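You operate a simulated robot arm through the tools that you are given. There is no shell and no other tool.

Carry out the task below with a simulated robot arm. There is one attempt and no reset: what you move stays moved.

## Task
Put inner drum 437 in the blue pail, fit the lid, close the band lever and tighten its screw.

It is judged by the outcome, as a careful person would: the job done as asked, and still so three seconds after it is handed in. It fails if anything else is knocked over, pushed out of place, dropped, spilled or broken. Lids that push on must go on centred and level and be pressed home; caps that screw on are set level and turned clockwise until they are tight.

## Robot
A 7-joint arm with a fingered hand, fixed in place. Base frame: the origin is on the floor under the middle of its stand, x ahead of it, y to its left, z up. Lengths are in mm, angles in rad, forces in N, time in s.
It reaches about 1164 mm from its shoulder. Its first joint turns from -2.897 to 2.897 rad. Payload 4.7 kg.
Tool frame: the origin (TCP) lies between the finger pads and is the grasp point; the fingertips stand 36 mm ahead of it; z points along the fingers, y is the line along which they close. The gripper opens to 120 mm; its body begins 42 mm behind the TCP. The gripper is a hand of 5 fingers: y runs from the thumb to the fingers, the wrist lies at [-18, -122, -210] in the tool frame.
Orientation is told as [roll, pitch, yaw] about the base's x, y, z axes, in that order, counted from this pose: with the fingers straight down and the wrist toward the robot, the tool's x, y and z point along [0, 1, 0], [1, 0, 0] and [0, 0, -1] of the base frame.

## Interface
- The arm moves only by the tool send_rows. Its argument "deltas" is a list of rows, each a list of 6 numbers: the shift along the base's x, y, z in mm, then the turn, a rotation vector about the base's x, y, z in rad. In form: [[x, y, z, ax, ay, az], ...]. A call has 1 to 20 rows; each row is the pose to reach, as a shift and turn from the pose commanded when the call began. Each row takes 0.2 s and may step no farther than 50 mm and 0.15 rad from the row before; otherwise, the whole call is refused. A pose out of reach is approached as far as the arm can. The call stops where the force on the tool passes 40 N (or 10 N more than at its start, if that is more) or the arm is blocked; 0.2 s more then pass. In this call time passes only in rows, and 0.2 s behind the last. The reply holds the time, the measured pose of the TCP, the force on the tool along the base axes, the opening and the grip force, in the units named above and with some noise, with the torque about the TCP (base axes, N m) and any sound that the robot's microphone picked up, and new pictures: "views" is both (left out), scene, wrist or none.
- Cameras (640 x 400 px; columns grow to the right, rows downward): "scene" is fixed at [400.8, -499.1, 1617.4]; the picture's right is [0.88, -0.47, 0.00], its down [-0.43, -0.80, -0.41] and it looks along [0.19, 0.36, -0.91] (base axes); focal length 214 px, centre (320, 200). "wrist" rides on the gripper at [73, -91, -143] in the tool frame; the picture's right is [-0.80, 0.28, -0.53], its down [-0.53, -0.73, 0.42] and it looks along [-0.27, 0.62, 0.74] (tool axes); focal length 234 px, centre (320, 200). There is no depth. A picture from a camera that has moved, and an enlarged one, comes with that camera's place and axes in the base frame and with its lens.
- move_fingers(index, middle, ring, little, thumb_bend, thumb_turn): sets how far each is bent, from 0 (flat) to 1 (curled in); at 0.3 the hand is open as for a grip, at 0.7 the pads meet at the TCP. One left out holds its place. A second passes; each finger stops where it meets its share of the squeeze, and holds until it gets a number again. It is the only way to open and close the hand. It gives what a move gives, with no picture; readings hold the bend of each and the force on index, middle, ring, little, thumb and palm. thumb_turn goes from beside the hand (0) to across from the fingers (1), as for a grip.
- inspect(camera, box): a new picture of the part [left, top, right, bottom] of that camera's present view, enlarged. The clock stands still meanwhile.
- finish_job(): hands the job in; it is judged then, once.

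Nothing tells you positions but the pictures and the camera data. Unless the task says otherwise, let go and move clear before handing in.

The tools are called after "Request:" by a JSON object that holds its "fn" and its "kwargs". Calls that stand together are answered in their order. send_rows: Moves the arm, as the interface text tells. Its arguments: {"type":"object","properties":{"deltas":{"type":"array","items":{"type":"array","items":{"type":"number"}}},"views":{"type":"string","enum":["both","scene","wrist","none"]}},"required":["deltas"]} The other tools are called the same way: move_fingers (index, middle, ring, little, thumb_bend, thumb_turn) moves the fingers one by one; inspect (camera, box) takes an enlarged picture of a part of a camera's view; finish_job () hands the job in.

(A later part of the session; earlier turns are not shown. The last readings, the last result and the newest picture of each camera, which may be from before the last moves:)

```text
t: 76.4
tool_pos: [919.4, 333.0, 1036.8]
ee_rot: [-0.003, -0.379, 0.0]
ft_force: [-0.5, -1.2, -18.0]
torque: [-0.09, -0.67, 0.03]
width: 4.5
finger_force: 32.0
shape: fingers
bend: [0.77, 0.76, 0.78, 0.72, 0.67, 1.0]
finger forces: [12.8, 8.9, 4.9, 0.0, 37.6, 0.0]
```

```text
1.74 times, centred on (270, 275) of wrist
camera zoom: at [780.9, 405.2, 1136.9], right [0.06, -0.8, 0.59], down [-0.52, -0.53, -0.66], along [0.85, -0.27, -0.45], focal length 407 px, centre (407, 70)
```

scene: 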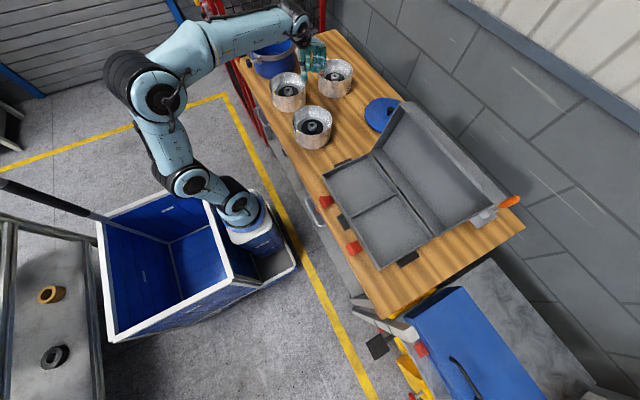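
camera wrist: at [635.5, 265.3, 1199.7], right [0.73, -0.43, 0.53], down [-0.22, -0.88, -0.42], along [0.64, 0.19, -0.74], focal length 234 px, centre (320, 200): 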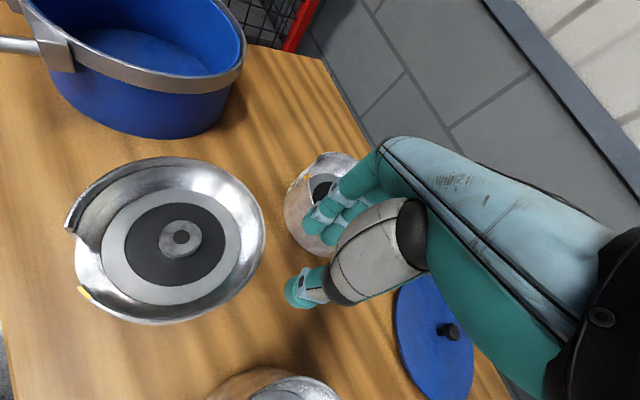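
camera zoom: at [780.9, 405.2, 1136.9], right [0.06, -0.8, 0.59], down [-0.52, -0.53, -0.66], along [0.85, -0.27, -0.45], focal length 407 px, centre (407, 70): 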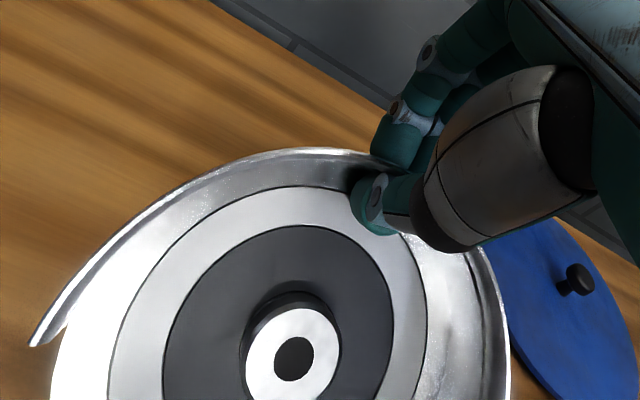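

The drum is nearly off the bench at about 40° tilt, and the load is about 18 N. I'll keep tilting a little more while lifting clear.

Request:
{"fn": "send_rows", "kwargs": {"deltas": [[-6, 0, 5, 0, -0.04, 0], [-12, 0, 10, 0, -0.08, 0], [-18, 0, 15, 0, -0.12, 0], [-22, 0, 20, 0, -0.15, 0]], "views": "none"}}

Request:
{"fn": "inspect", "kwargs": {"camera": "scene", "box": [296, 20, 366, 108]}}

Request:
{"fn": "inspect", "kwargs": {"camera": "wrist", "box": [140, 160, 400, 390]}}

```text
t: 77.4
tool_pos: [897.5, 334.1, 1058.3]
ee_rot: [-0.002, -0.532, -0.001]
ft_force: [0.3, 0.2, -19.5]
torque: [-0.06, -0.5, 0.0]
width: 4.8
finger_force: 29.6
shape: fingers
bend: [0.77, 0.76, 0.78, 0.72, 0.67, 1.0]
finger forces: [11.4, 8.3, 3.0, 0.1, 36.8, 0.0]
```

```text
4.55 times, centred on (331, 64) of scene
camera zoom: at [400.8, -499.1, 1617.4], right [0.88, -0.47, 0.0], down [-0.43, -0.8, -0.41], along [0.19, 0.36, -0.91], focal length 975 px, centre (270, 818)
```

zoom: 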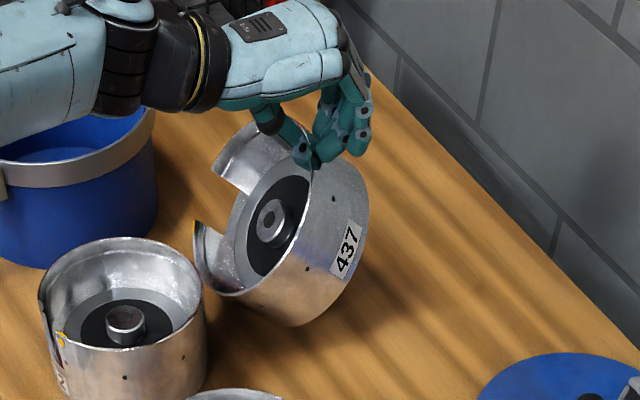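

```text
1.74 times, centred on (270, 275) of wrist
camera zoom: at [746.1, 405.5, 1135.7], right [-0.03, -0.8, 0.6], down [-0.42, -0.53, -0.74], along [0.91, -0.27, -0.32], focal length 407 px, centre (407, 70)
```

zoom: 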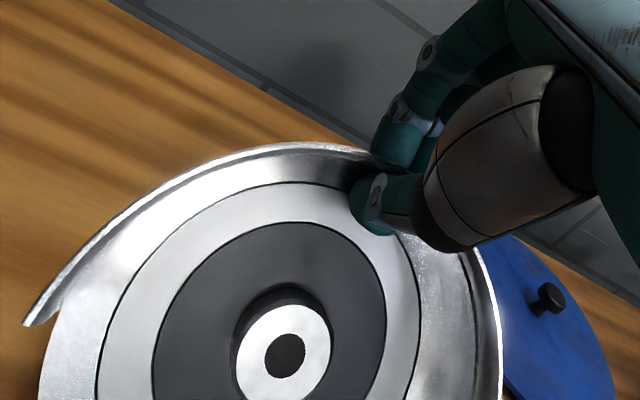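

The drum is fully in hand at about 50° tilt (19.5 N, stable grip). I'll raise it well above the pail rim height.

Request:
{"fn": "send_rows", "kwargs": {"deltas": [[0, 0, 6, 0, 0, 0], [0, 0, 18, 0, 0, 0], [0, 0, 32, 0, 0, 0], [0, 0, 47, 0, 0, 0], [0, 0, 62, 0, 0, 0], [0, 0, 77, 0, 0, 0], [0, 0, 92, 0, 0, 0], [0, 0, 107, 0, 0, 0], [0, 0, 120, 0, 0, 0], [0, 0, 130, 0, 0, 0], [0, 0, 136, 0, 0, 0]], "views": "both"}}

Request:
{"fn": "inspect", "kwargs": {"camera": "scene", "box": [280, 0, 380, 90]}}

```text
t: 79.8
tool_pos: [897.4, 333.6, 1193.5]
ee_rot: [-0.005, -0.527, 0.0]
ft_force: [0.2, 1.1, -19.4]
torque: [-0.15, -0.46, -0.04]
width: 4.4
finger_force: 28.0
shape: fingers
bend: [0.77, 0.76, 0.78, 0.72, 0.67, 1.0]
finger forces: [10.2, 8.3, 2.6, 0.1, 35.4, 0.1]
camera wrist: at [745.7, 405.9, 1271.6], right [-0.03, -0.8, 0.6], down [-0.42, -0.53, -0.73], along [0.91, -0.27, -0.32], focal length 234 px, centre (320, 200)
```

scene: 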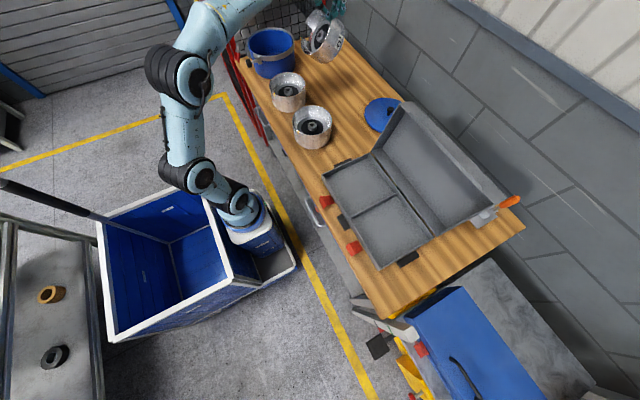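
wrist: 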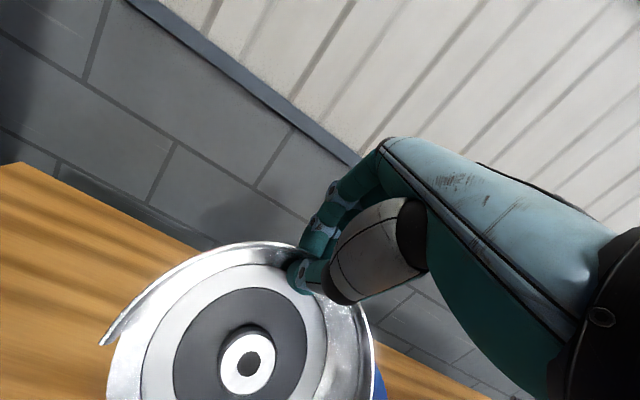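

```text
4.44 times, centred on (330, 45) of scene
camera zoom: at [400.8, -499.1, 1617.4], right [0.88, -0.47, 0.0], down [-0.43, -0.8, -0.41], along [0.19, 0.36, -0.91], focal length 953 px, centre (276, 889)
```

zoom: 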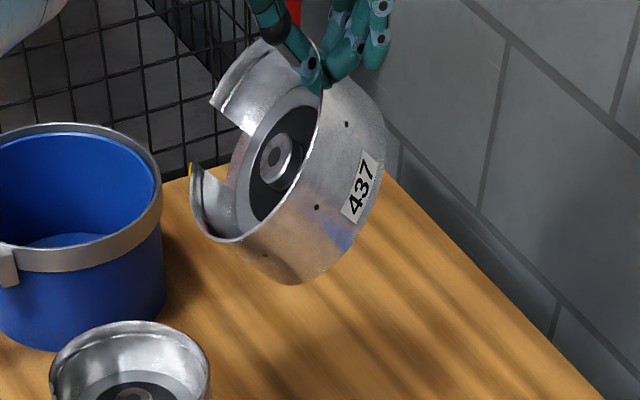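

The drum is held firmly at about 52° tilt, with its centre about 4 mm +y of the TCP. I'll carry it across to above the pail.

Request:
{"fn": "send_rows", "kwargs": {"deltas": [[-4, 8, 0, 0, 0, 0], [-11, 22, 0, 0, 0, 0], [-20, 40, 0, 0, 0, 0], [-30, 60, 0, 0, 0, 0], [-40, 80, 0, 0, 0, 0], [-50, 100, 0, 0, 0, 0], [-60, 120, 0, 0, 0, 0], [-70, 140, 0, 0, 0, 0], [-80, 160, 0, 0, 0, 0], [-90, 180, 0, 0, 0, 0], [-100, 200, 0, 0, 0, 0], [-110, 220, 0, 0, 0, 0], [-119, 238, 0, 0, 0, 0], [-128, 256, 0, 0, 0, 0], [-135, 270, 0, 0, 0, 0], [-140, 280, 0, 0, 0, 0], [-143.4, 287, 0, 0, 0, 0]], "views": "both"}}

Request:
{"fn": "inspect", "kwargs": {"camera": "scene", "box": [220, 0, 320, 90]}}

Request:
{"fn": "inspect", "kwargs": {"camera": "wrist", "box": [40, 120, 440, 400]}}

```text
t: 83.4
tool_pos: [753.3, 621.0, 1193.5]
ee_rot: [-0.002, -0.53, 0.001]
ft_force: [0.5, -0.2, -18.9]
torque: [-0.13, -0.5, -0.02]
width: 4.2
finger_force: 28.7
shape: fingers
bend: [0.77, 0.77, 0.79, 0.72, 0.67, 1.0]
finger forces: [10.0, 8.8, 2.5, 0.0, 35.4, 0.1]
camera wrist: at [602.8, 692.8, 1271.7], right [-0.03, -0.8, 0.6], down [-0.42, -0.53, -0.73], along [0.91, -0.27, -0.32], focal length 234 px, centre (320, 200)
```

scene: 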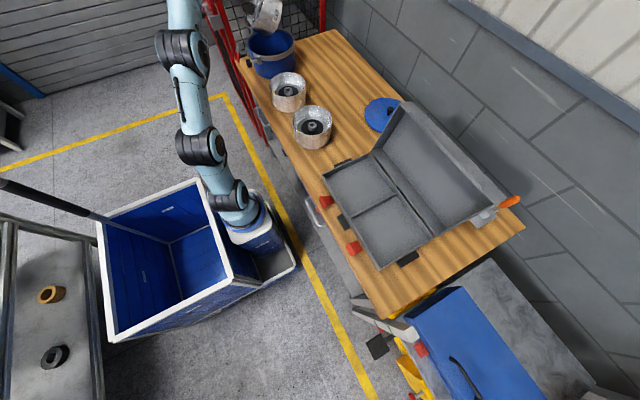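
wrist: 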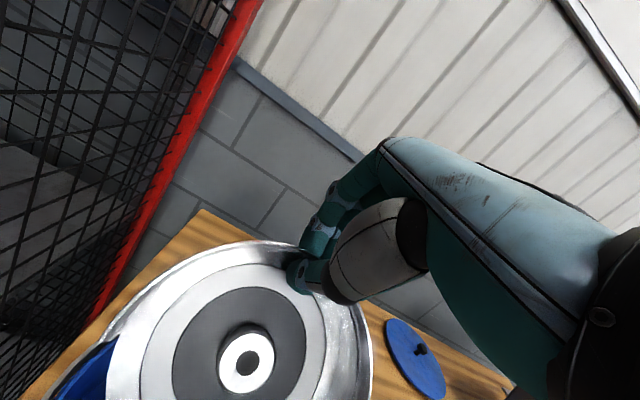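

```text
4.44 times, centred on (270, 45) of scene
camera zoom: at [400.8, -499.1, 1617.4], right [0.88, -0.47, 0.0], down [-0.43, -0.8, -0.41], along [0.19, 0.36, -0.91], focal length 953 px, centre (542, 889)
```

zoom: 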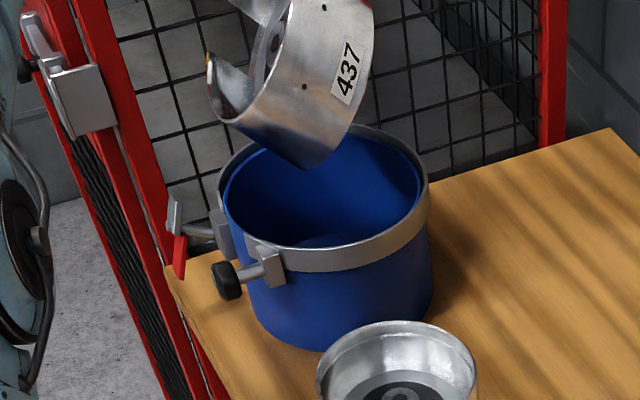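

```text
1.43 times, centred on (240, 260) of wrist
camera zoom: at [602.8, 692.8, 1271.7], right [-0.03, -0.8, 0.6], down [-0.42, -0.53, -0.73], along [0.91, -0.27, -0.32], focal length 334 px, centre (434, 114)
```

zoom: 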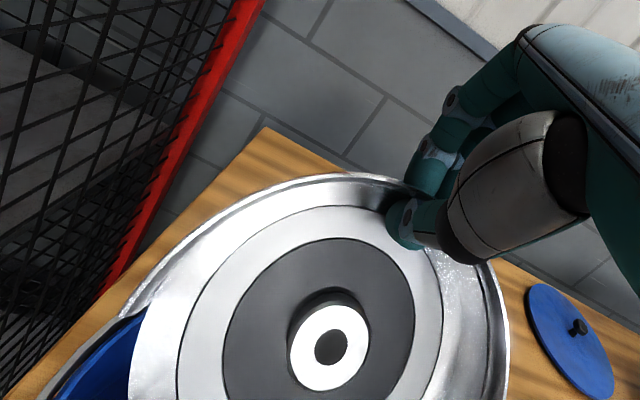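

The drum is well centred over the pail. I'll lower it straight in, then check.

Request:
{"fn": "send_rows", "kwargs": {"deltas": [[0, 0, -8, 0, 0, 0], [0, 0, -20, 0, 0, 0], [0, 0, -34, 0, 0, 0], [0, 0, -48, 0, 0, 0], [0, 0, -62, 0, 0, 0], [0, 0, -74, 0, 0, 0], [0, 0, -80, 0, 0, 0]], "views": "none"}}

Request:
{"fn": "inspect", "kwargs": {"camera": "scene", "box": [230, 0, 310, 80]}}

Request:
{"fn": "inspect", "kwargs": {"camera": "wrist", "box": [40, 120, 440, 400]}}

```text
t: 85.0
tool_pos: [753.9, 620.8, 1112.9]
ee_rot: [-0.005, -0.529, 0.0]
ft_force: [0.4, -0.4, -18.6]
torque: [-0.14, -0.49, 0.04]
width: 4.6
finger_force: 28.8
shape: fingers
bend: [0.77, 0.77, 0.79, 0.72, 0.67, 1.0]
finger forces: [9.9, 9.2, 2.5, 0.0, 35.7, 0.1]
```

```text
5.00 times, centred on (270, 40) of scene
camera zoom: at [400.8, -499.1, 1617.4], right [0.88, -0.47, 0.0], down [-0.43, -0.8, -0.41], along [0.19, 0.36, -0.91], focal length 1072 px, centre (570, 1000)
```

zoom: 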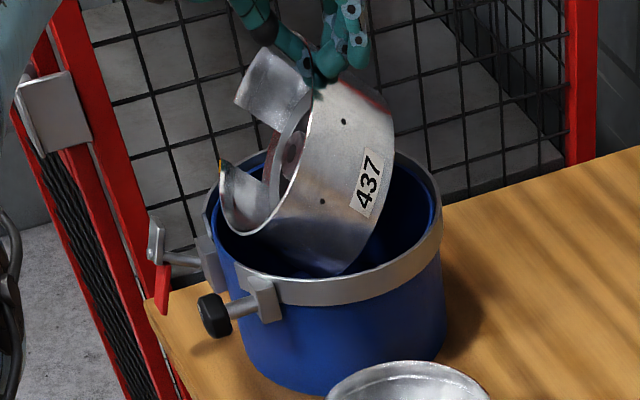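

```text
1.43 times, centred on (240, 260) of wrist
camera zoom: at [602.5, 692.9, 1191.3], right [-0.03, -0.8, 0.6], down [-0.42, -0.53, -0.73], along [0.91, -0.27, -0.32], focal length 334 px, centre (434, 114)
```

zoom: 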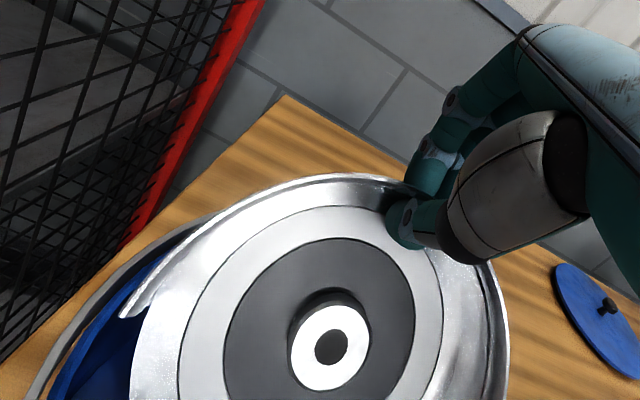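

It fits. Next I'll lower further while easing the tilt toward 40°, shifting slightly +x so the rim stays clear of the pail wall.

Request:
{"fn": "send_rows", "kwargs": {"deltas": [[3, 0, -10, 0, 0.03, 0], [6, 0, -22, 0, 0.06, 0], [9, 0, -34, 0, 0.09, 0], [12, 0, -45, 0, 0.12, 0], [15, 0, -54, 0, 0.146, 0]], "views": "none"}}

Request:
{"fn": "inspect", "kwargs": {"camera": "scene", "box": [230, 0, 310, 80]}}

Request:
{"fn": "inspect", "kwargs": {"camera": "wrist", "box": [40, 120, 440, 400]}}

```text
t: 86.2
tool_pos: [766.4, 622.3, 1055.8]
ee_rot: [-0.007, -0.381, 0.004]
ft_force: [1.5, -2.1, -20.8]
torque: [-0.21, -0.87, 0.06]
width: 4.5
finger_force: 33.9
shape: fingers
bend: [0.77, 0.77, 0.79, 0.72, 0.67, 1.0]
finger forces: [11.7, 11.9, 4.3, 0.0, 39.8, 0.0]
```

```text
5.00 times, centred on (270, 40) of scene
camera zoom: at [400.8, -499.1, 1617.4], right [0.88, -0.47, 0.0], down [-0.43, -0.8, -0.41], along [0.19, 0.36, -0.91], focal length 1072 px, centre (570, 1000)
```

zoom: 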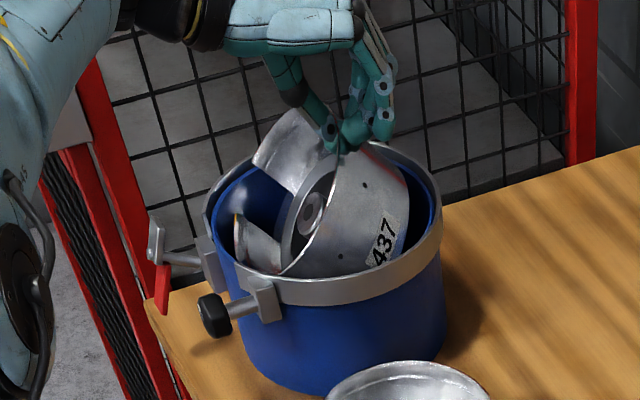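

```text
1.43 times, centred on (240, 260) of wrist
camera zoom: at [629.1, 694.2, 1155.8], right [0.06, -0.8, 0.6], down [-0.52, -0.54, -0.66], along [0.85, -0.27, -0.45], focal length 334 px, centre (434, 114)
```

zoom: 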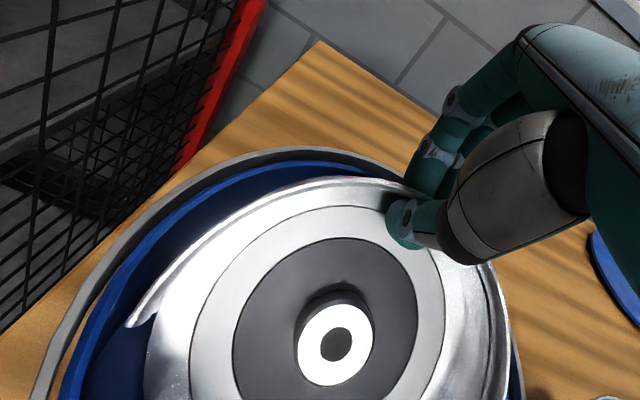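

Request:
{"fn": "inspect", "kwargs": {"camera": "scene", "box": [250, 18, 290, 66]}}

Request:
{"fn": "inspect", "kwargs": {"camera": "wrist", "box": [240, 220, 380, 400]}}

Request:
{"fn": "inspect", "kwargs": {"camera": "wrist", "box": [60, 240, 240, 400]}}

```text
8.33 times, centred on (270, 42) of scene
camera zoom: at [400.8, -499.1, 1617.4], right [0.88, -0.47, 0.0], down [-0.43, -0.8, -0.41], along [0.19, 0.36, -0.91], focal length 1787 px, centre (737, 1517)
```

zoom: 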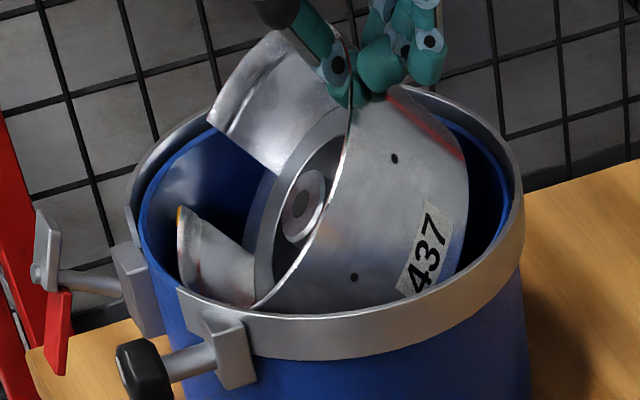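

```text
2.22 times, centred on (310, 310) of wrist
camera zoom: at [629.1, 694.2, 1155.8], right [0.06, -0.8, 0.6], down [-0.52, -0.54, -0.66], along [0.85, -0.27, -0.45], focal length 520 px, centre (342, -44)
```

zoom: 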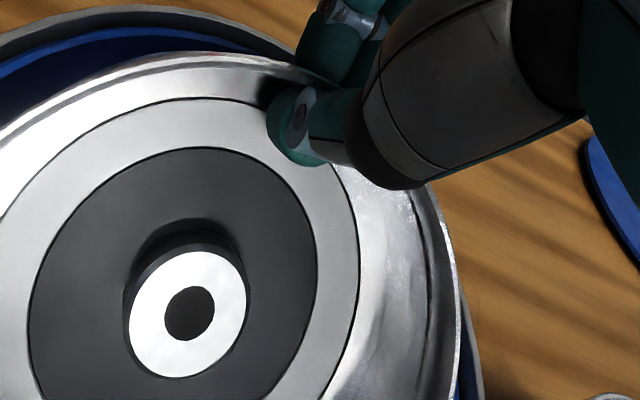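

```text
2.50 times, centred on (150, 320) of wrist
camera zoom: at [629.1, 694.2, 1155.8], right [0.06, -0.8, 0.6], down [-0.52, -0.54, -0.66], along [0.85, -0.27, -0.45], focal length 585 px, centre (745, -100)
```

zoom: 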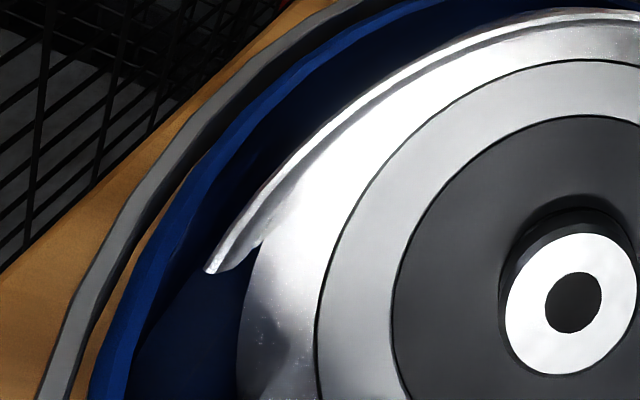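

I noticed a small side force, likely the rim's −x edge near the pail wall. I'll shift +x slightly before continuing down.

Request:
{"fn": "send_rows", "kwargs": {"deltas": [[4, -1, 0, 0, 0, 0], [9, -2, 0, 0, 0, 0]], "views": "none"}}

Request:
{"fn": "inspect", "kwargs": {"camera": "scene", "box": [250, 18, 290, 66]}}

```text
t: 86.8
tool_pos: [777.4, 618.9, 1058.6]
ee_rot: [-0.003, -0.385, 0.0]
ft_force: [-3.2, -2.3, -19.5]
torque: [-0.26, -0.48, 0.18]
width: 4.4
finger_force: 31.6
shape: fingers
bend: [0.77, 0.77, 0.79, 0.72, 0.67, 1.0]
finger forces: [8.2, 9.1, 6.9, 0.0, 37.8, 0.1]
```

```text
8.33 times, centred on (270, 42) of scene
camera zoom: at [400.8, -499.1, 1617.4], right [0.88, -0.47, 0.0], down [-0.43, -0.8, -0.41], along [0.19, 0.36, -0.91], focal length 1787 px, centre (737, 1517)
```

zoom: 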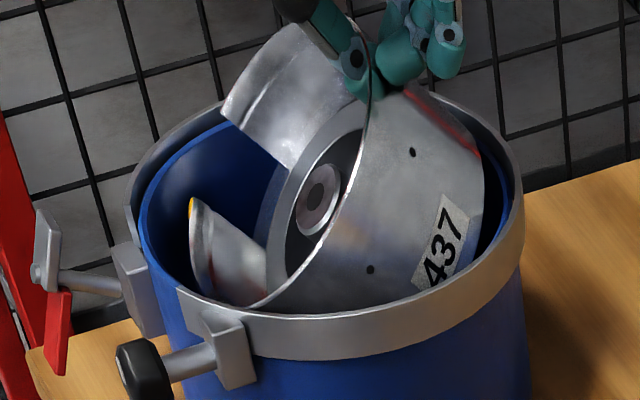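

Contact seems to be on the pail's back (+y) side, so the drum is a bit too far +y. I'll lift slightly and shift −y about 8 mm.

Request:
{"fn": "send_rows", "kwargs": {"deltas": [[0, -1, 6, 0, 0, 0], [-1, -5, 8, 0, 0, 0], [-2, -9, 8, 0, 0, 0]], "views": "none"}}

Request:
{"fn": "inspect", "kwargs": {"camera": "scene", "box": [250, 18, 290, 66]}}

Request:
{"fn": "inspect", "kwargs": {"camera": "wrist", "box": [40, 120, 440, 400]}}

```text
t: 87.6
tool_pos: [775.7, 609.6, 1067.6]
ee_rot: [-0.004, -0.384, -0.001]
ft_force: [-0.1, 0.2, -19.9]
torque: [-0.05, -0.78, 0.01]
width: 4.7
finger_force: 31.6
shape: fingers
bend: [0.77, 0.77, 0.79, 0.72, 0.67, 1.0]
finger forces: [14.6, 9.1, 2.3, 0.0, 37.8, 0.0]
```

```text
8.33 times, centred on (270, 42) of scene
camera zoom: at [400.8, -499.1, 1617.4], right [0.88, -0.47, 0.0], down [-0.43, -0.8, -0.41], along [0.19, 0.36, -0.91], focal length 1787 px, centre (737, 1517)
```

zoom: 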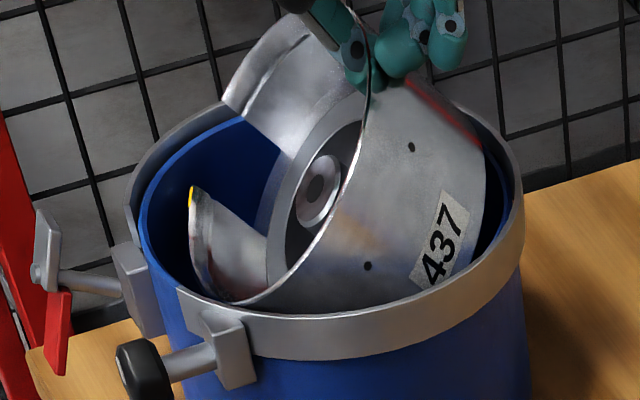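

```text
1.43 times, centred on (240, 260) of wrist
camera zoom: at [637.2, 681.2, 1166.6], right [0.06, -0.8, 0.59], down [-0.52, -0.53, -0.67], along [0.85, -0.27, -0.45], focal length 334 px, centre (434, 114)
```

zoom: 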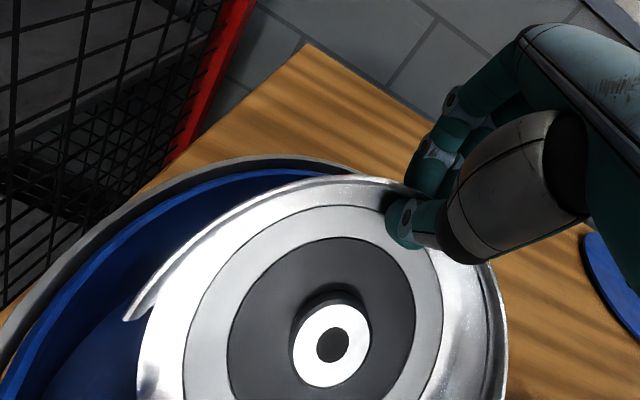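

Free again: no side forces. The pail centre works out to about (722, 614), so the drum is now well centred in y. I'll continue lowering until the low edge meets the pail floor.

Request:
{"fn": "send_rows", "kwargs": {"deltas": [[0, 1, -6, 0, 0, 0], [0, 1, -12, 0, 0, 0], [0, 1, -17, 0, 0, 0]], "views": "none"}}

Request:
{"fn": "inspect", "kwargs": {"camera": "scene", "box": [250, 18, 290, 66]}}

```text
t: 88.4
tool_pos: [775.6, 610.6, 1049.9]
ee_rot: [-0.002, -0.384, -0.001]
ft_force: [0.2, -0.1, -19.1]
torque: [-0.09, -0.77, 0.01]
width: 4.5
finger_force: 31.5
shape: fingers
bend: [0.77, 0.77, 0.79, 0.72, 0.67, 1.0]
finger forces: [13.6, 9.3, 2.9, 0.0, 37.7, 0.0]
```

```text
8.33 times, centred on (270, 42) of scene
camera zoom: at [400.8, -499.1, 1617.4], right [0.88, -0.47, 0.0], down [-0.43, -0.8, -0.41], along [0.19, 0.36, -0.91], focal length 1787 px, centre (737, 1517)
```

zoom: 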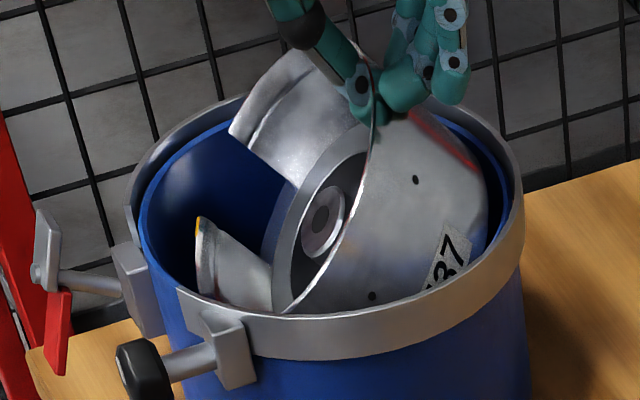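

Request:
{"fn": "send_rows", "kwargs": {"deltas": [[0, 0, -3, 0, 0, 0], [0, 0, -6, 0, 0, 0]], "views": "none"}}

Request:
{"fn": "send_rows", "kwargs": {"deltas": [[0, 0, -2, 0, 0, 0], [0, 0, -4, 0, 0, 0]], "views": "none"}}

```text
t: 89.0
tool_pos: [775.1, 610.6, 1046.9]
ee_rot: [-0.002, -0.385, -0.002]
ft_force: [3.0, -0.2, -10.6]
torque: [-0.17, -0.6, 0.04]
width: 4.3
finger_force: 33.1
shape: fingers
bend: [0.77, 0.77, 0.79, 0.72, 0.67, 1.0]
finger forces: [14.8, 11.5, 4.8, 0.0, 34.6, 0.1]
```

```text
t: 89.6
tool_pos: [776.6, 609.4, 1043.9]
ee_rot: [0.002, -0.386, -0.002]
ft_force: [7.4, -1.3, 1.8]
torque: [-0.25, -0.34, 0.08]
width: 4.1
finger_force: 33.1
shape: fingers
bend: [0.77, 0.77, 0.79, 0.72, 0.67, 1.0]
finger forces: [15.7, 13.6, 7.0, 0.0, 29.3, 0.0]
```

The floor contact is made (load dropped from 19 N). Now I'll lay the drum down gradually: lower with a slight +x move so its low edge slides along the pail floor.

Request:
{"fn": "send_rows", "kwargs": {"deltas": [[1, 0, -1, 0, 0, 0], [2, 0, -4, 0, 0, 0], [3, 0, -7, 0, 0, 0], [4, 0, -10, 0, 0, 0], [4.7, 0, -12.7, 0, 0, 0]], "views": "none"}}

Request:
{"fn": "inspect", "kwargs": {"camera": "scene", "box": [250, 18, 290, 66]}}

Request:
{"fn": "inspect", "kwargs": {"camera": "wrist", "box": [40, 120, 440, 400]}}

```text
t: 90.8
tool_pos: [779.2, 610.4, 1028.3]
ee_rot: [-0.003, -0.384, 0.0]
ft_force: [7.3, -3.6, 2.9]
torque: [-0.3, 0.22, 0.21]
width: 4.3
finger_force: 28.3
shape: fingers
bend: [0.77, 0.77, 0.79, 0.72, 0.67, 1.0]
finger forces: [11.5, 9.7, 11.1, 0.0, 23.8, 0.0]
```

```text
8.33 times, centred on (270, 42) of scene
camera zoom: at [400.8, -499.1, 1617.4], right [0.88, -0.47, 0.0], down [-0.43, -0.8, -0.41], along [0.19, 0.36, -0.91], focal length 1787 px, centre (737, 1517)
```

zoom: 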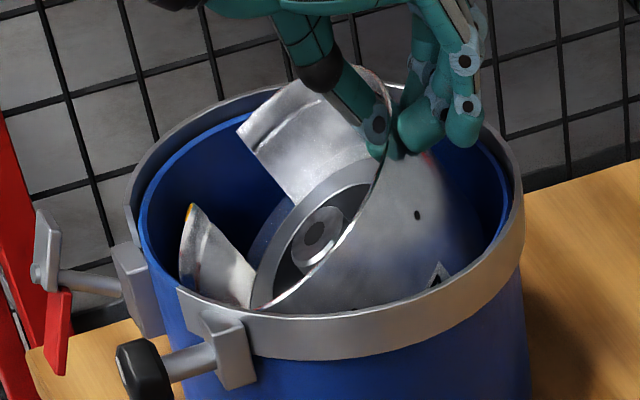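

```text
1.43 times, centred on (240, 260) of wrist
camera zoom: at [641.6, 682.0, 1127.5], right [0.06, -0.8, 0.59], down [-0.52, -0.53, -0.67], along [0.85, -0.27, -0.45], focal length 334 px, centre (434, 114)
```

zoom: 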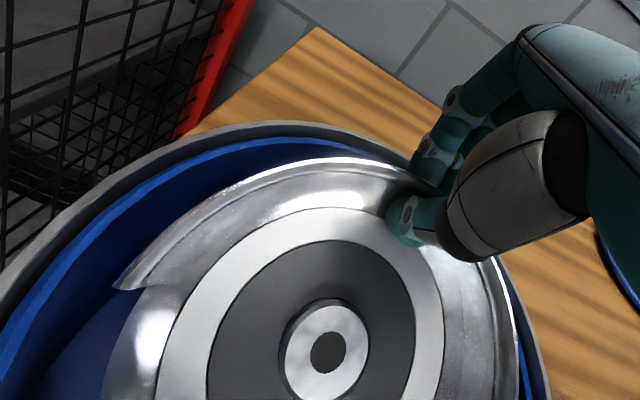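

Request:
{"fn": "send_rows", "kwargs": {"deltas": [[1, -0.5, -4, 0, 0, 0], [2, -1, -8, 0, 0, 0], [3, -1.5, -12, 0, 0, 0], [4, -2, -17, 0, 0, 0], [5, -2, -22, 0, 0, 0]], "views": "none"}}

Request:
{"fn": "inspect", "kwargs": {"camera": "scene", "box": [250, 18, 290, 66]}}

Request:
{"fn": "inspect", "kwargs": {"camera": "wrist", "box": [40, 120, 440, 400]}}

```text
t: 92.0
tool_pos: [785.4, 609.4, 1005.6]
ee_rot: [-0.005, -0.383, 0.0]
ft_force: [4.4, -2.7, -2.7]
torque: [-0.21, 0.3, 0.21]
width: 5.5
finger_force: 28.0
shape: fingers
bend: [0.77, 0.76, 0.78, 0.72, 0.67, 1.0]
finger forces: [12.9, 8.0, 9.3, 0.0, 26.0, 0.0]
```

```text
8.33 times, centred on (270, 42) of scene
camera zoom: at [400.8, -499.1, 1617.4], right [0.88, -0.47, 0.0], down [-0.43, -0.8, -0.41], along [0.19, 0.36, -0.91], focal length 1787 px, centre (737, 1517)
```

zoom: 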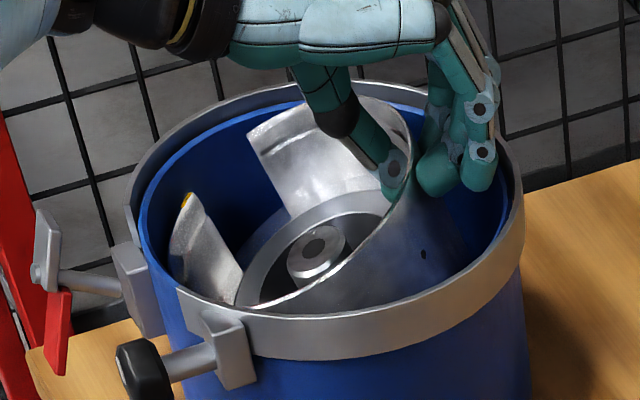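

```text
1.43 times, centred on (240, 260) of wrist
camera zoom: at [646.3, 680.2, 1104.5], right [0.06, -0.8, 0.59], down [-0.52, -0.53, -0.67], along [0.85, -0.27, -0.45], focal length 334 px, centre (434, 114)
```

zoom: 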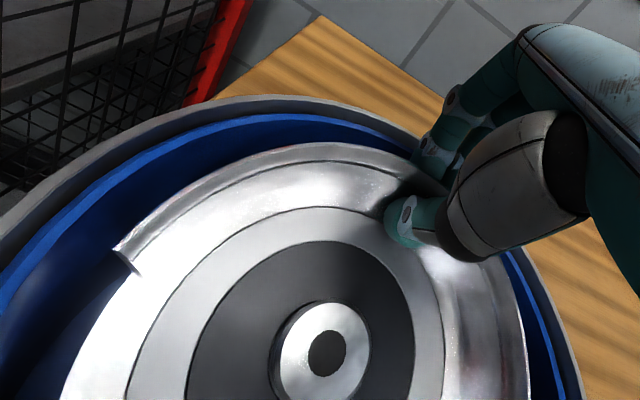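

It's laying down nicely with small forces. I'll continue lowering.

Request:
{"fn": "send_rows", "kwargs": {"deltas": [[1, 0, -5, 0, 0, 0], [1.7, 0, -10, 0, 0, 0], [2.5, 0, -15, 0, 0, 0], [3.2, 0, -20, 0, 0, 0], [4, 0, -25, 0, 0, 0]], "views": "none"}}

Request:
{"fn": "inspect", "kwargs": {"camera": "scene", "box": [250, 18, 290, 66]}}

Request:
{"fn": "inspect", "kwargs": {"camera": "wrist", "box": [40, 120, 440, 400]}}

```text
t: 93.2
tool_pos: [788.9, 608.8, 982.2]
ee_rot: [-0.005, -0.383, -0.001]
ft_force: [4.3, -3.2, -3.6]
torque: [-0.17, 0.46, 0.34]
width: 6.6
finger_force: 31.8
shape: fingers
bend: [0.77, 0.76, 0.78, 0.72, 0.67, 0.99]
finger forces: [14.6, 9.8, 9.7, 0.0, 28.9, 0.0]
```

```text
8.33 times, centred on (270, 42) of scene
camera zoom: at [400.8, -499.1, 1617.4], right [0.88, -0.47, 0.0], down [-0.43, -0.8, -0.41], along [0.19, 0.36, -0.91], focal length 1787 px, centre (737, 1517)
```

zoom: 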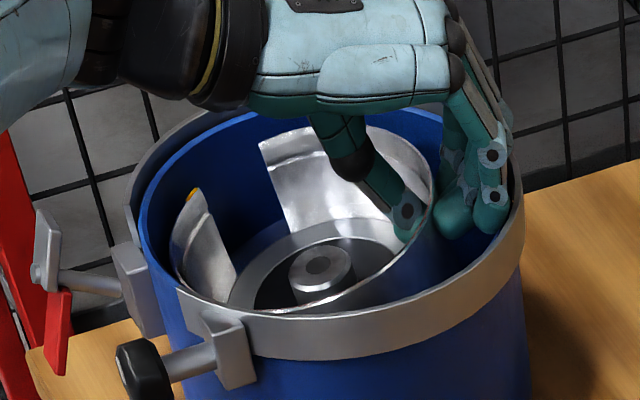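

```text
1.43 times, centred on (240, 260) of wrist
camera zoom: at [650.7, 680.1, 1080.5], right [0.06, -0.8, 0.59], down [-0.52, -0.53, -0.67], along [0.85, -0.27, -0.45], focal length 334 px, centre (434, 114)
```

zoom: 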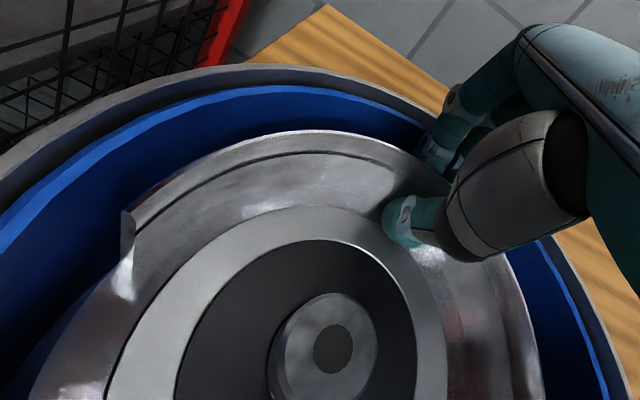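

The fingers are getting close to the pail's +x wall, so I'll drift slightly −x as I lower the last part.

Request:
{"fn": "send_rows", "kwargs": {"deltas": [[-2, 0, -4, 0, -0.02, 0], [-4, 0, -9, 0, -0.04, 0], [-5.5, 0, -14, 0, -0.05, 0]], "views": "none"}}

Request:
{"fn": "inspect", "kwargs": {"camera": "scene", "box": [250, 18, 290, 66]}}

Request:
{"fn": "inspect", "kwargs": {"camera": "wrist", "box": [40, 120, 440, 400]}}

```text
t: 94.0
tool_pos: [783.9, 607.1, 969.7]
ee_rot: [-0.001, -0.436, -0.002]
ft_force: [7.4, -5.0, 5.0]
torque: [-0.54, 0.19, 0.36]
width: 7.5
finger_force: 42.1
shape: fingers
bend: [0.76, 0.76, 0.78, 0.72, 0.67, 0.99]
finger forces: [17.3, 21.5, 11.8, 6.1, 27.5, 0.0]
```

```text
8.33 times, centred on (270, 42) of scene
camera zoom: at [400.8, -499.1, 1617.4], right [0.88, -0.47, 0.0], down [-0.43, -0.8, -0.41], along [0.19, 0.36, -0.91], focal length 1787 px, centre (737, 1517)
```

zoom: 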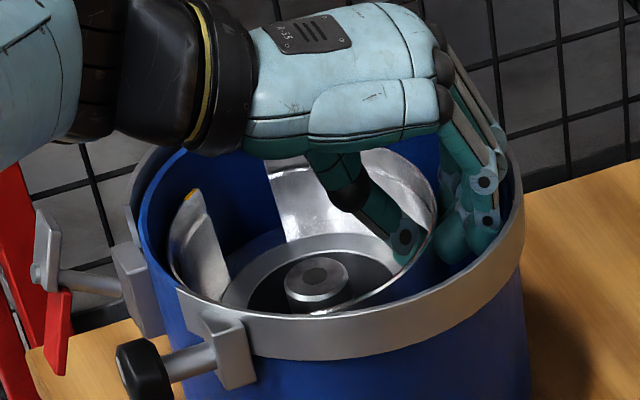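

```text
1.43 times, centred on (240, 260) of wrist
camera zoom: at [640.9, 679.1, 1061.3], right [0.03, -0.8, 0.6], down [-0.49, -0.53, -0.69], along [0.87, -0.27, -0.41], focal length 334 px, centre (434, 114)
```

zoom: 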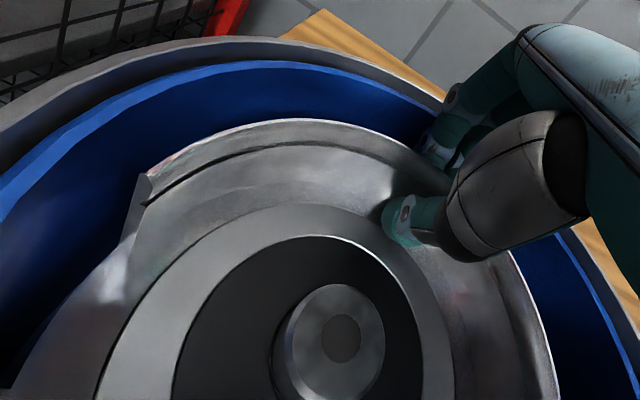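

Request:
{"fn": "send_rows", "kwargs": {"deltas": [[2.5, -1, 1, 0, 0.02, 0], [5, -2, 1, 0, 0.03, 0]], "views": "none"}}

Request:
{"fn": "inspect", "kwargs": {"camera": "scene", "box": [262, 20, 290, 52]}}

Request:
{"fn": "inspect", "kwargs": {"camera": "wrist", "box": [280, 180, 440, 400]}}

```text
t: 94.6
tool_pos: [786.7, 606.5, 970.1]
ee_rot: [-0.003, -0.404, 0.001]
ft_force: [-18.0, -11.1, 10.3]
torque: [-0.65, -0.46, 0.01]
width: 7.7
finger_force: 61.4
shape: fingers
bend: [0.76, 0.76, 0.78, 0.72, 0.67, 0.99]
finger forces: [13.2, 65.9, 7.8, 5.3, 30.5, 0.1]
```

```text
12.50 times, centred on (276, 36) of scene
camera zoom: at [400.8, -499.1, 1617.4], right [0.88, -0.47, 0.0], down [-0.43, -0.8, -0.41], along [0.19, 0.36, -0.91], focal length 2681 px, centre (870, 2250)
```

zoom: 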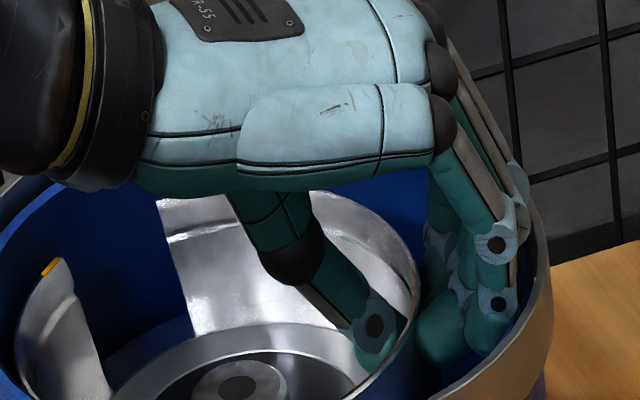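

```text
1.82 times, centred on (360, 290) of wrist
camera zoom: at [645.4, 678.8, 1066.8], right [0.05, -0.8, 0.59], down [-0.51, -0.53, -0.68], along [0.86, -0.27, -0.43], focal length 426 px, centre (247, 36)
```

zoom: 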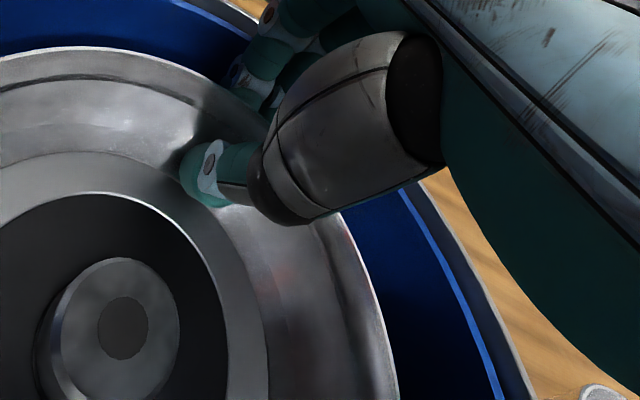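

The backs of the fingers are touching the pail's +x wall. I'll back off −x and lean the hand further so the fingers sit closer to the drum wall.

Request:
{"fn": "send_rows", "kwargs": {"deltas": [[-5, 1, 0, 0, -0.03, 0], [-7.5, 1.5, 0, 0, -0.09, 0], [-9.5, 2, 0, 0, -0.15, 0], [-11, 2, 0, 0, -0.2, 0]], "views": "none"}}

Request:
{"fn": "inspect", "kwargs": {"camera": "scene", "box": [250, 18, 290, 66]}}

Request:
{"fn": "inspect", "kwargs": {"camera": "scene", "box": [262, 20, 290, 52]}}

```text
t: 95.6
tool_pos: [777.9, 607.5, 965.6]
ee_rot: [-0.004, -0.603, -0.002]
ft_force: [15.0, -16.8, -6.6]
torque: [-0.57, 0.68, 0.44]
width: 9.8
finger_force: 40.0
shape: fingers
bend: [0.76, 0.75, 0.78, 0.72, 0.67, 0.99]
finger forces: [20.4, 15.4, 14.0, 0.1, 30.7, 0.0]
```

```text
8.33 times, centred on (270, 42) of scene
camera zoom: at [400.8, -499.1, 1617.4], right [0.88, -0.47, 0.0], down [-0.43, -0.8, -0.41], along [0.19, 0.36, -0.91], focal length 1787 px, centre (737, 1517)
```

zoom: 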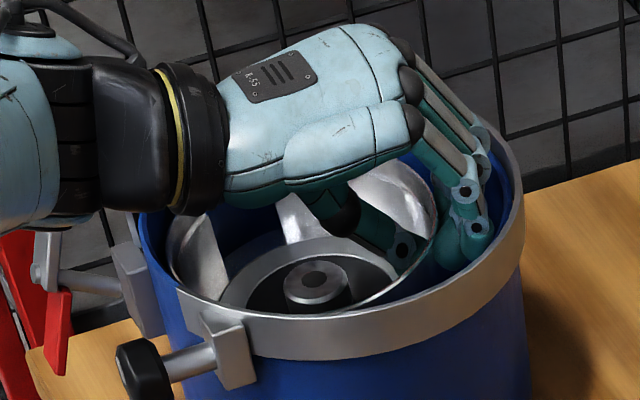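

```text
12.50 times, centred on (276, 36) of scene
camera zoom: at [400.8, -499.1, 1617.4], right [0.88, -0.47, 0.0], down [-0.43, -0.8, -0.41], along [0.19, 0.36, -0.91], focal length 2681 px, centre (870, 2250)
```

zoom: 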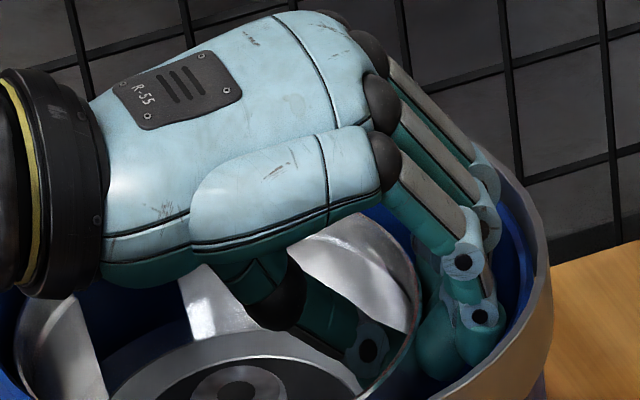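

The drum is pressing the pail on its −x/+y side. I'll relieve that by moving +x, −y a little.

Request:
{"fn": "send_rows", "kwargs": {"deltas": [[2, -3, 0, 0, 0, 0], [4, -6, 0, 0, 0, 0]], "views": "none"}}

```text
t: 96.2
tool_pos: [779.6, 604.5, 969.3]
ee_rot: [0.0, -0.602, 0.003]
ft_force: [-3.1, -1.9, -6.2]
torque: [-0.2, 0.99, 0.33]
width: 10.2
finger_force: 35.9
shape: fingers
bend: [0.76, 0.76, 0.78, 0.72, 0.67, 0.99]
finger forces: [15.3, 10.6, 8.2, 0.0, 37.4, 0.0]
```

Request:
{"fn": "send_rows", "kwargs": {"deltas": [[0, 0, -3, 0, 0, 0], [0, 0, -6, 0, 0, 0]], "views": "none"}}

Request:
{"fn": "inspect", "kwargs": {"camera": "scene", "box": [262, 20, 290, 52]}}

Request:
{"fn": "inspect", "kwargs": {"camera": "wrist", "box": [60, 120, 440, 400]}}

```text
t: 96.8
tool_pos: [781.6, 602.7, 964.1]
ee_rot: [0.001, -0.607, 0.001]
ft_force: [-3.5, 5.2, 1.7]
torque: [-0.59, 0.92, 0.24]
width: 10.4
finger_force: 45.2
shape: fingers
bend: [0.76, 0.76, 0.78, 0.72, 0.67, 0.99]
finger forces: [18.1, 12.2, 10.2, 12.1, 40.1, 0.0]
```

```text
12.50 times, centred on (276, 36) of scene
camera zoom: at [400.8, -499.1, 1617.4], right [0.88, -0.47, 0.0], down [-0.43, -0.8, -0.41], along [0.19, 0.36, -0.91], focal length 2681 px, centre (870, 2250)
```

zoom: 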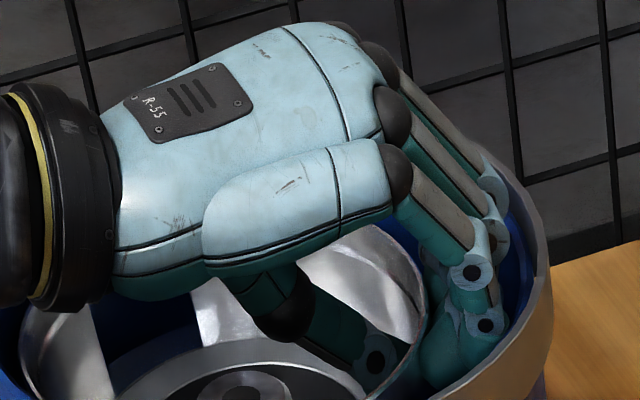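

```text
1.43 times, centred on (250, 260) of wrist
camera zoom: at [623.7, 674.7, 1031.1], right [-0.07, -0.8, 0.59], down [-0.36, -0.53, -0.77], along [0.93, -0.27, -0.25], focal length 334 px, centre (420, 114)
```

zoom: 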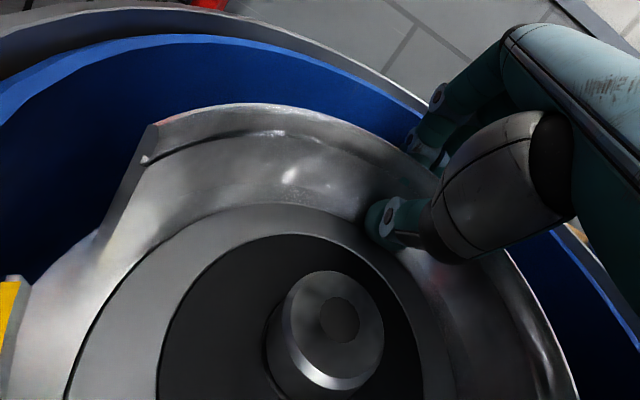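

Request:
{"fn": "move_fingers", "kwargs": {"little": 0.82}}

Request:
{"fn": "send_rows", "kwargs": {"deltas": [[-0.5, 2, 0, 0, 0, 0], [-0.5, 2, -3, 0, 0, 0]], "views": "none"}}

Request:
{"fn": "inspect", "kwargs": {"camera": "scene", "box": [262, 20, 290, 52]}}

```text
t: 97.8
tool_pos: [780.8, 603.9, 964.1]
ee_rot: [-0.003, -0.606, 0.0]
ft_force: [6.1, -3.5, -1.4]
torque: [-0.27, 0.97, 0.52]
width: 10.5
finger_force: 41.6
shape: fingers
bend: [0.76, 0.76, 0.78, 0.82, 0.67, 0.99]
finger forces: [18.7, 12.9, 10.1, 2.9, 38.7, 0.0]
```

```text
t: 98.4
tool_pos: [781.7, 604.4, 960.0]
ee_rot: [-0.004, -0.603, 0.0]
ft_force: [4.2, -3.8, -0.4]
torque: [-0.27, 1.11, 0.58]
width: 10.7
finger_force: 44.3
shape: fingers
bend: [0.76, 0.75, 0.78, 0.82, 0.67, 0.99]
finger forces: [19.3, 13.1, 10.1, 4.5, 41.3, 0.0]
```

```text
12.50 times, centred on (276, 36) of scene
camera zoom: at [400.8, -499.1, 1617.4], right [0.88, -0.47, 0.0], down [-0.43, -0.8, -0.41], along [0.19, 0.36, -0.91], focal length 2681 px, centre (870, 2250)
```

zoom: 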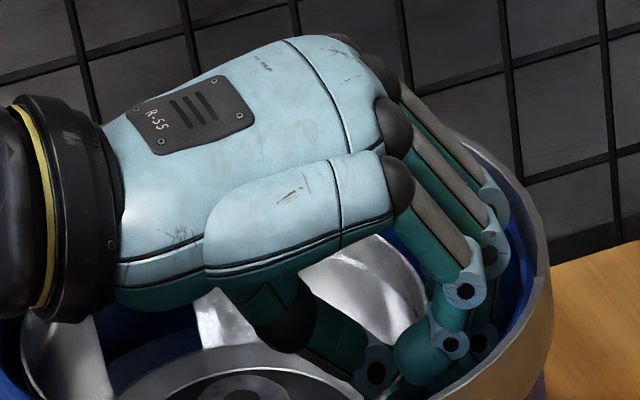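

Request:
{"fn": "send_rows", "kwargs": {"deltas": [[1.5, 0, 0, 0, 0.04, 0], [2.5, 0, -1, 0, 0.08, 0], [2.5, 0, -4, 0, 0.08, 0]], "views": "none"}}

Request:
{"fn": "inspect", "kwargs": {"camera": "scene", "box": [250, 18, 290, 66]}}

Request:
{"fn": "inspect", "kwargs": {"camera": "wrist", "box": [60, 120, 440, 400]}}

```text
t: 99.2
tool_pos: [782.8, 606.6, 958.3]
ee_rot: [0.0, -0.528, -0.001]
ft_force: [-8.8, -1.2, 8.9]
torque: [-0.28, 0.05, 0.39]
width: 10.0
finger_force: 46.4
shape: fingers
bend: [0.76, 0.76, 0.78, 0.82, 0.67, 0.99]
finger forces: [15.9, 34.8, 8.4, 0.0, 33.9, 0.0]
```

```text
8.33 times, centred on (270, 42) of scene
camera zoom: at [400.8, -499.1, 1617.4], right [0.88, -0.47, 0.0], down [-0.43, -0.8, -0.41], along [0.19, 0.36, -0.91], focal length 1787 px, centre (737, 1517)
```

zoom: 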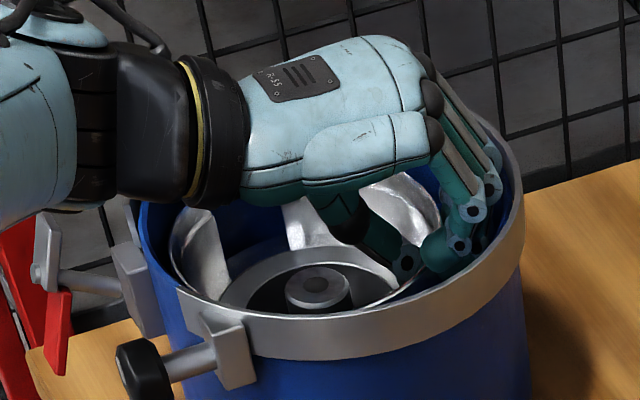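

```text
1.43 times, centred on (250, 260) of wrist
camera zoom: at [631.1, 676.7, 1037.3], right [-0.02, -0.8, 0.59], down [-0.42, -0.53, -0.74], along [0.91, -0.27, -0.33], focal length 334 px, centre (420, 114)
```

zoom: 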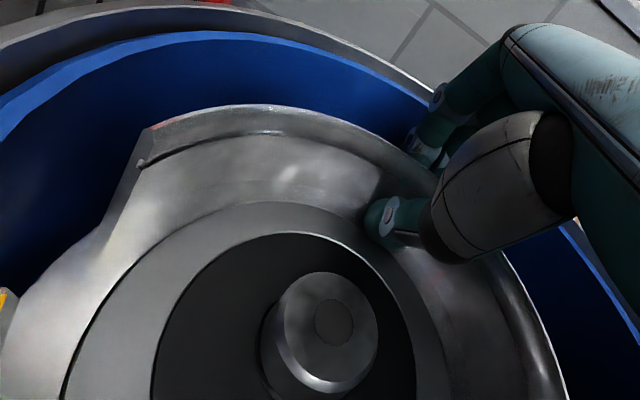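

The drum is nearly flat. I'll ease the grip gradually: fingers and thumb together to near-zero force, then the thumb open.

Request:
{"fn": "send_rows", "kwargs": {"deltas": [[-2, 0, 0, 0, 0, 0]], "views": "none"}}

Request:
{"fn": "move_fingers", "kwargs": {"index": 0.77, "middle": 0.77, "ring": 0.79, "little": 0.8, "thumb_bend": 0.7}}

Request:
{"fn": "move_fingers", "kwargs": {"index": 0.75, "middle": 0.75, "ring": 0.77, "little": 0.78, "thumb_bend": 0.66}}

Request:
{"fn": "inspect", "kwargs": {"camera": "scene", "box": [250, 18, 290, 66]}}

```text
t: 99.6
tool_pos: [781.1, 605.0, 957.1]
ee_rot: [-0.002, -0.526, -0.001]
ft_force: [-1.4, 3.4, 9.4]
torque: [-0.18, 0.36, 0.52]
width: 9.9
finger_force: 42.6
shape: fingers
bend: [0.76, 0.76, 0.78, 0.82, 0.68, 0.98]
finger forces: [17.4, 25.2, 8.5, 0.0, 34.1, 0.1]
```

```text
t: 100.6
tool_pos: [780.8, 605.6, 956.8]
ee_rot: [-0.001, -0.524, 0.001]
ft_force: [-5.5, 2.8, 16.7]
torque: [0.14, 0.25, 0.27]
width: 10.3
finger_force: 35.2
shape: fingers
bend: [0.76, 0.76, 0.78, 0.8, 0.67, 0.99]
finger forces: [11.7, 20.0, 4.6, 0.0, 32.4, 0.0]
```

```text
t: 101.6
tool_pos: [780.1, 604.6, 956.8]
ee_rot: [-0.001, -0.525, 0.0]
ft_force: [-7.9, 7.1, 21.3]
torque: [0.3, 0.25, 0.09]
width: 10.3
finger_force: 20.2
shape: fingers
bend: [0.74, 0.75, 0.77, 0.78, 0.65, 0.99]
finger forces: [6.4, 7.6, 0.5, 0.0, 25.4, 0.0]
```

```text
8.33 times, centred on (270, 42) of scene
camera zoom: at [400.8, -499.1, 1617.4], right [0.88, -0.47, 0.0], down [-0.43, -0.8, -0.41], along [0.19, 0.36, -0.91], focal length 1787 px, centre (737, 1517)
```

zoom: 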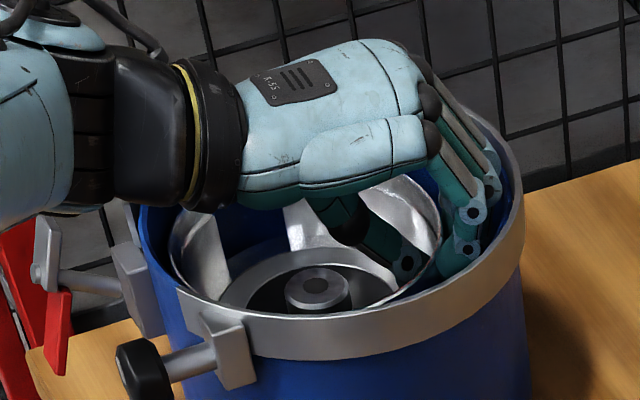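

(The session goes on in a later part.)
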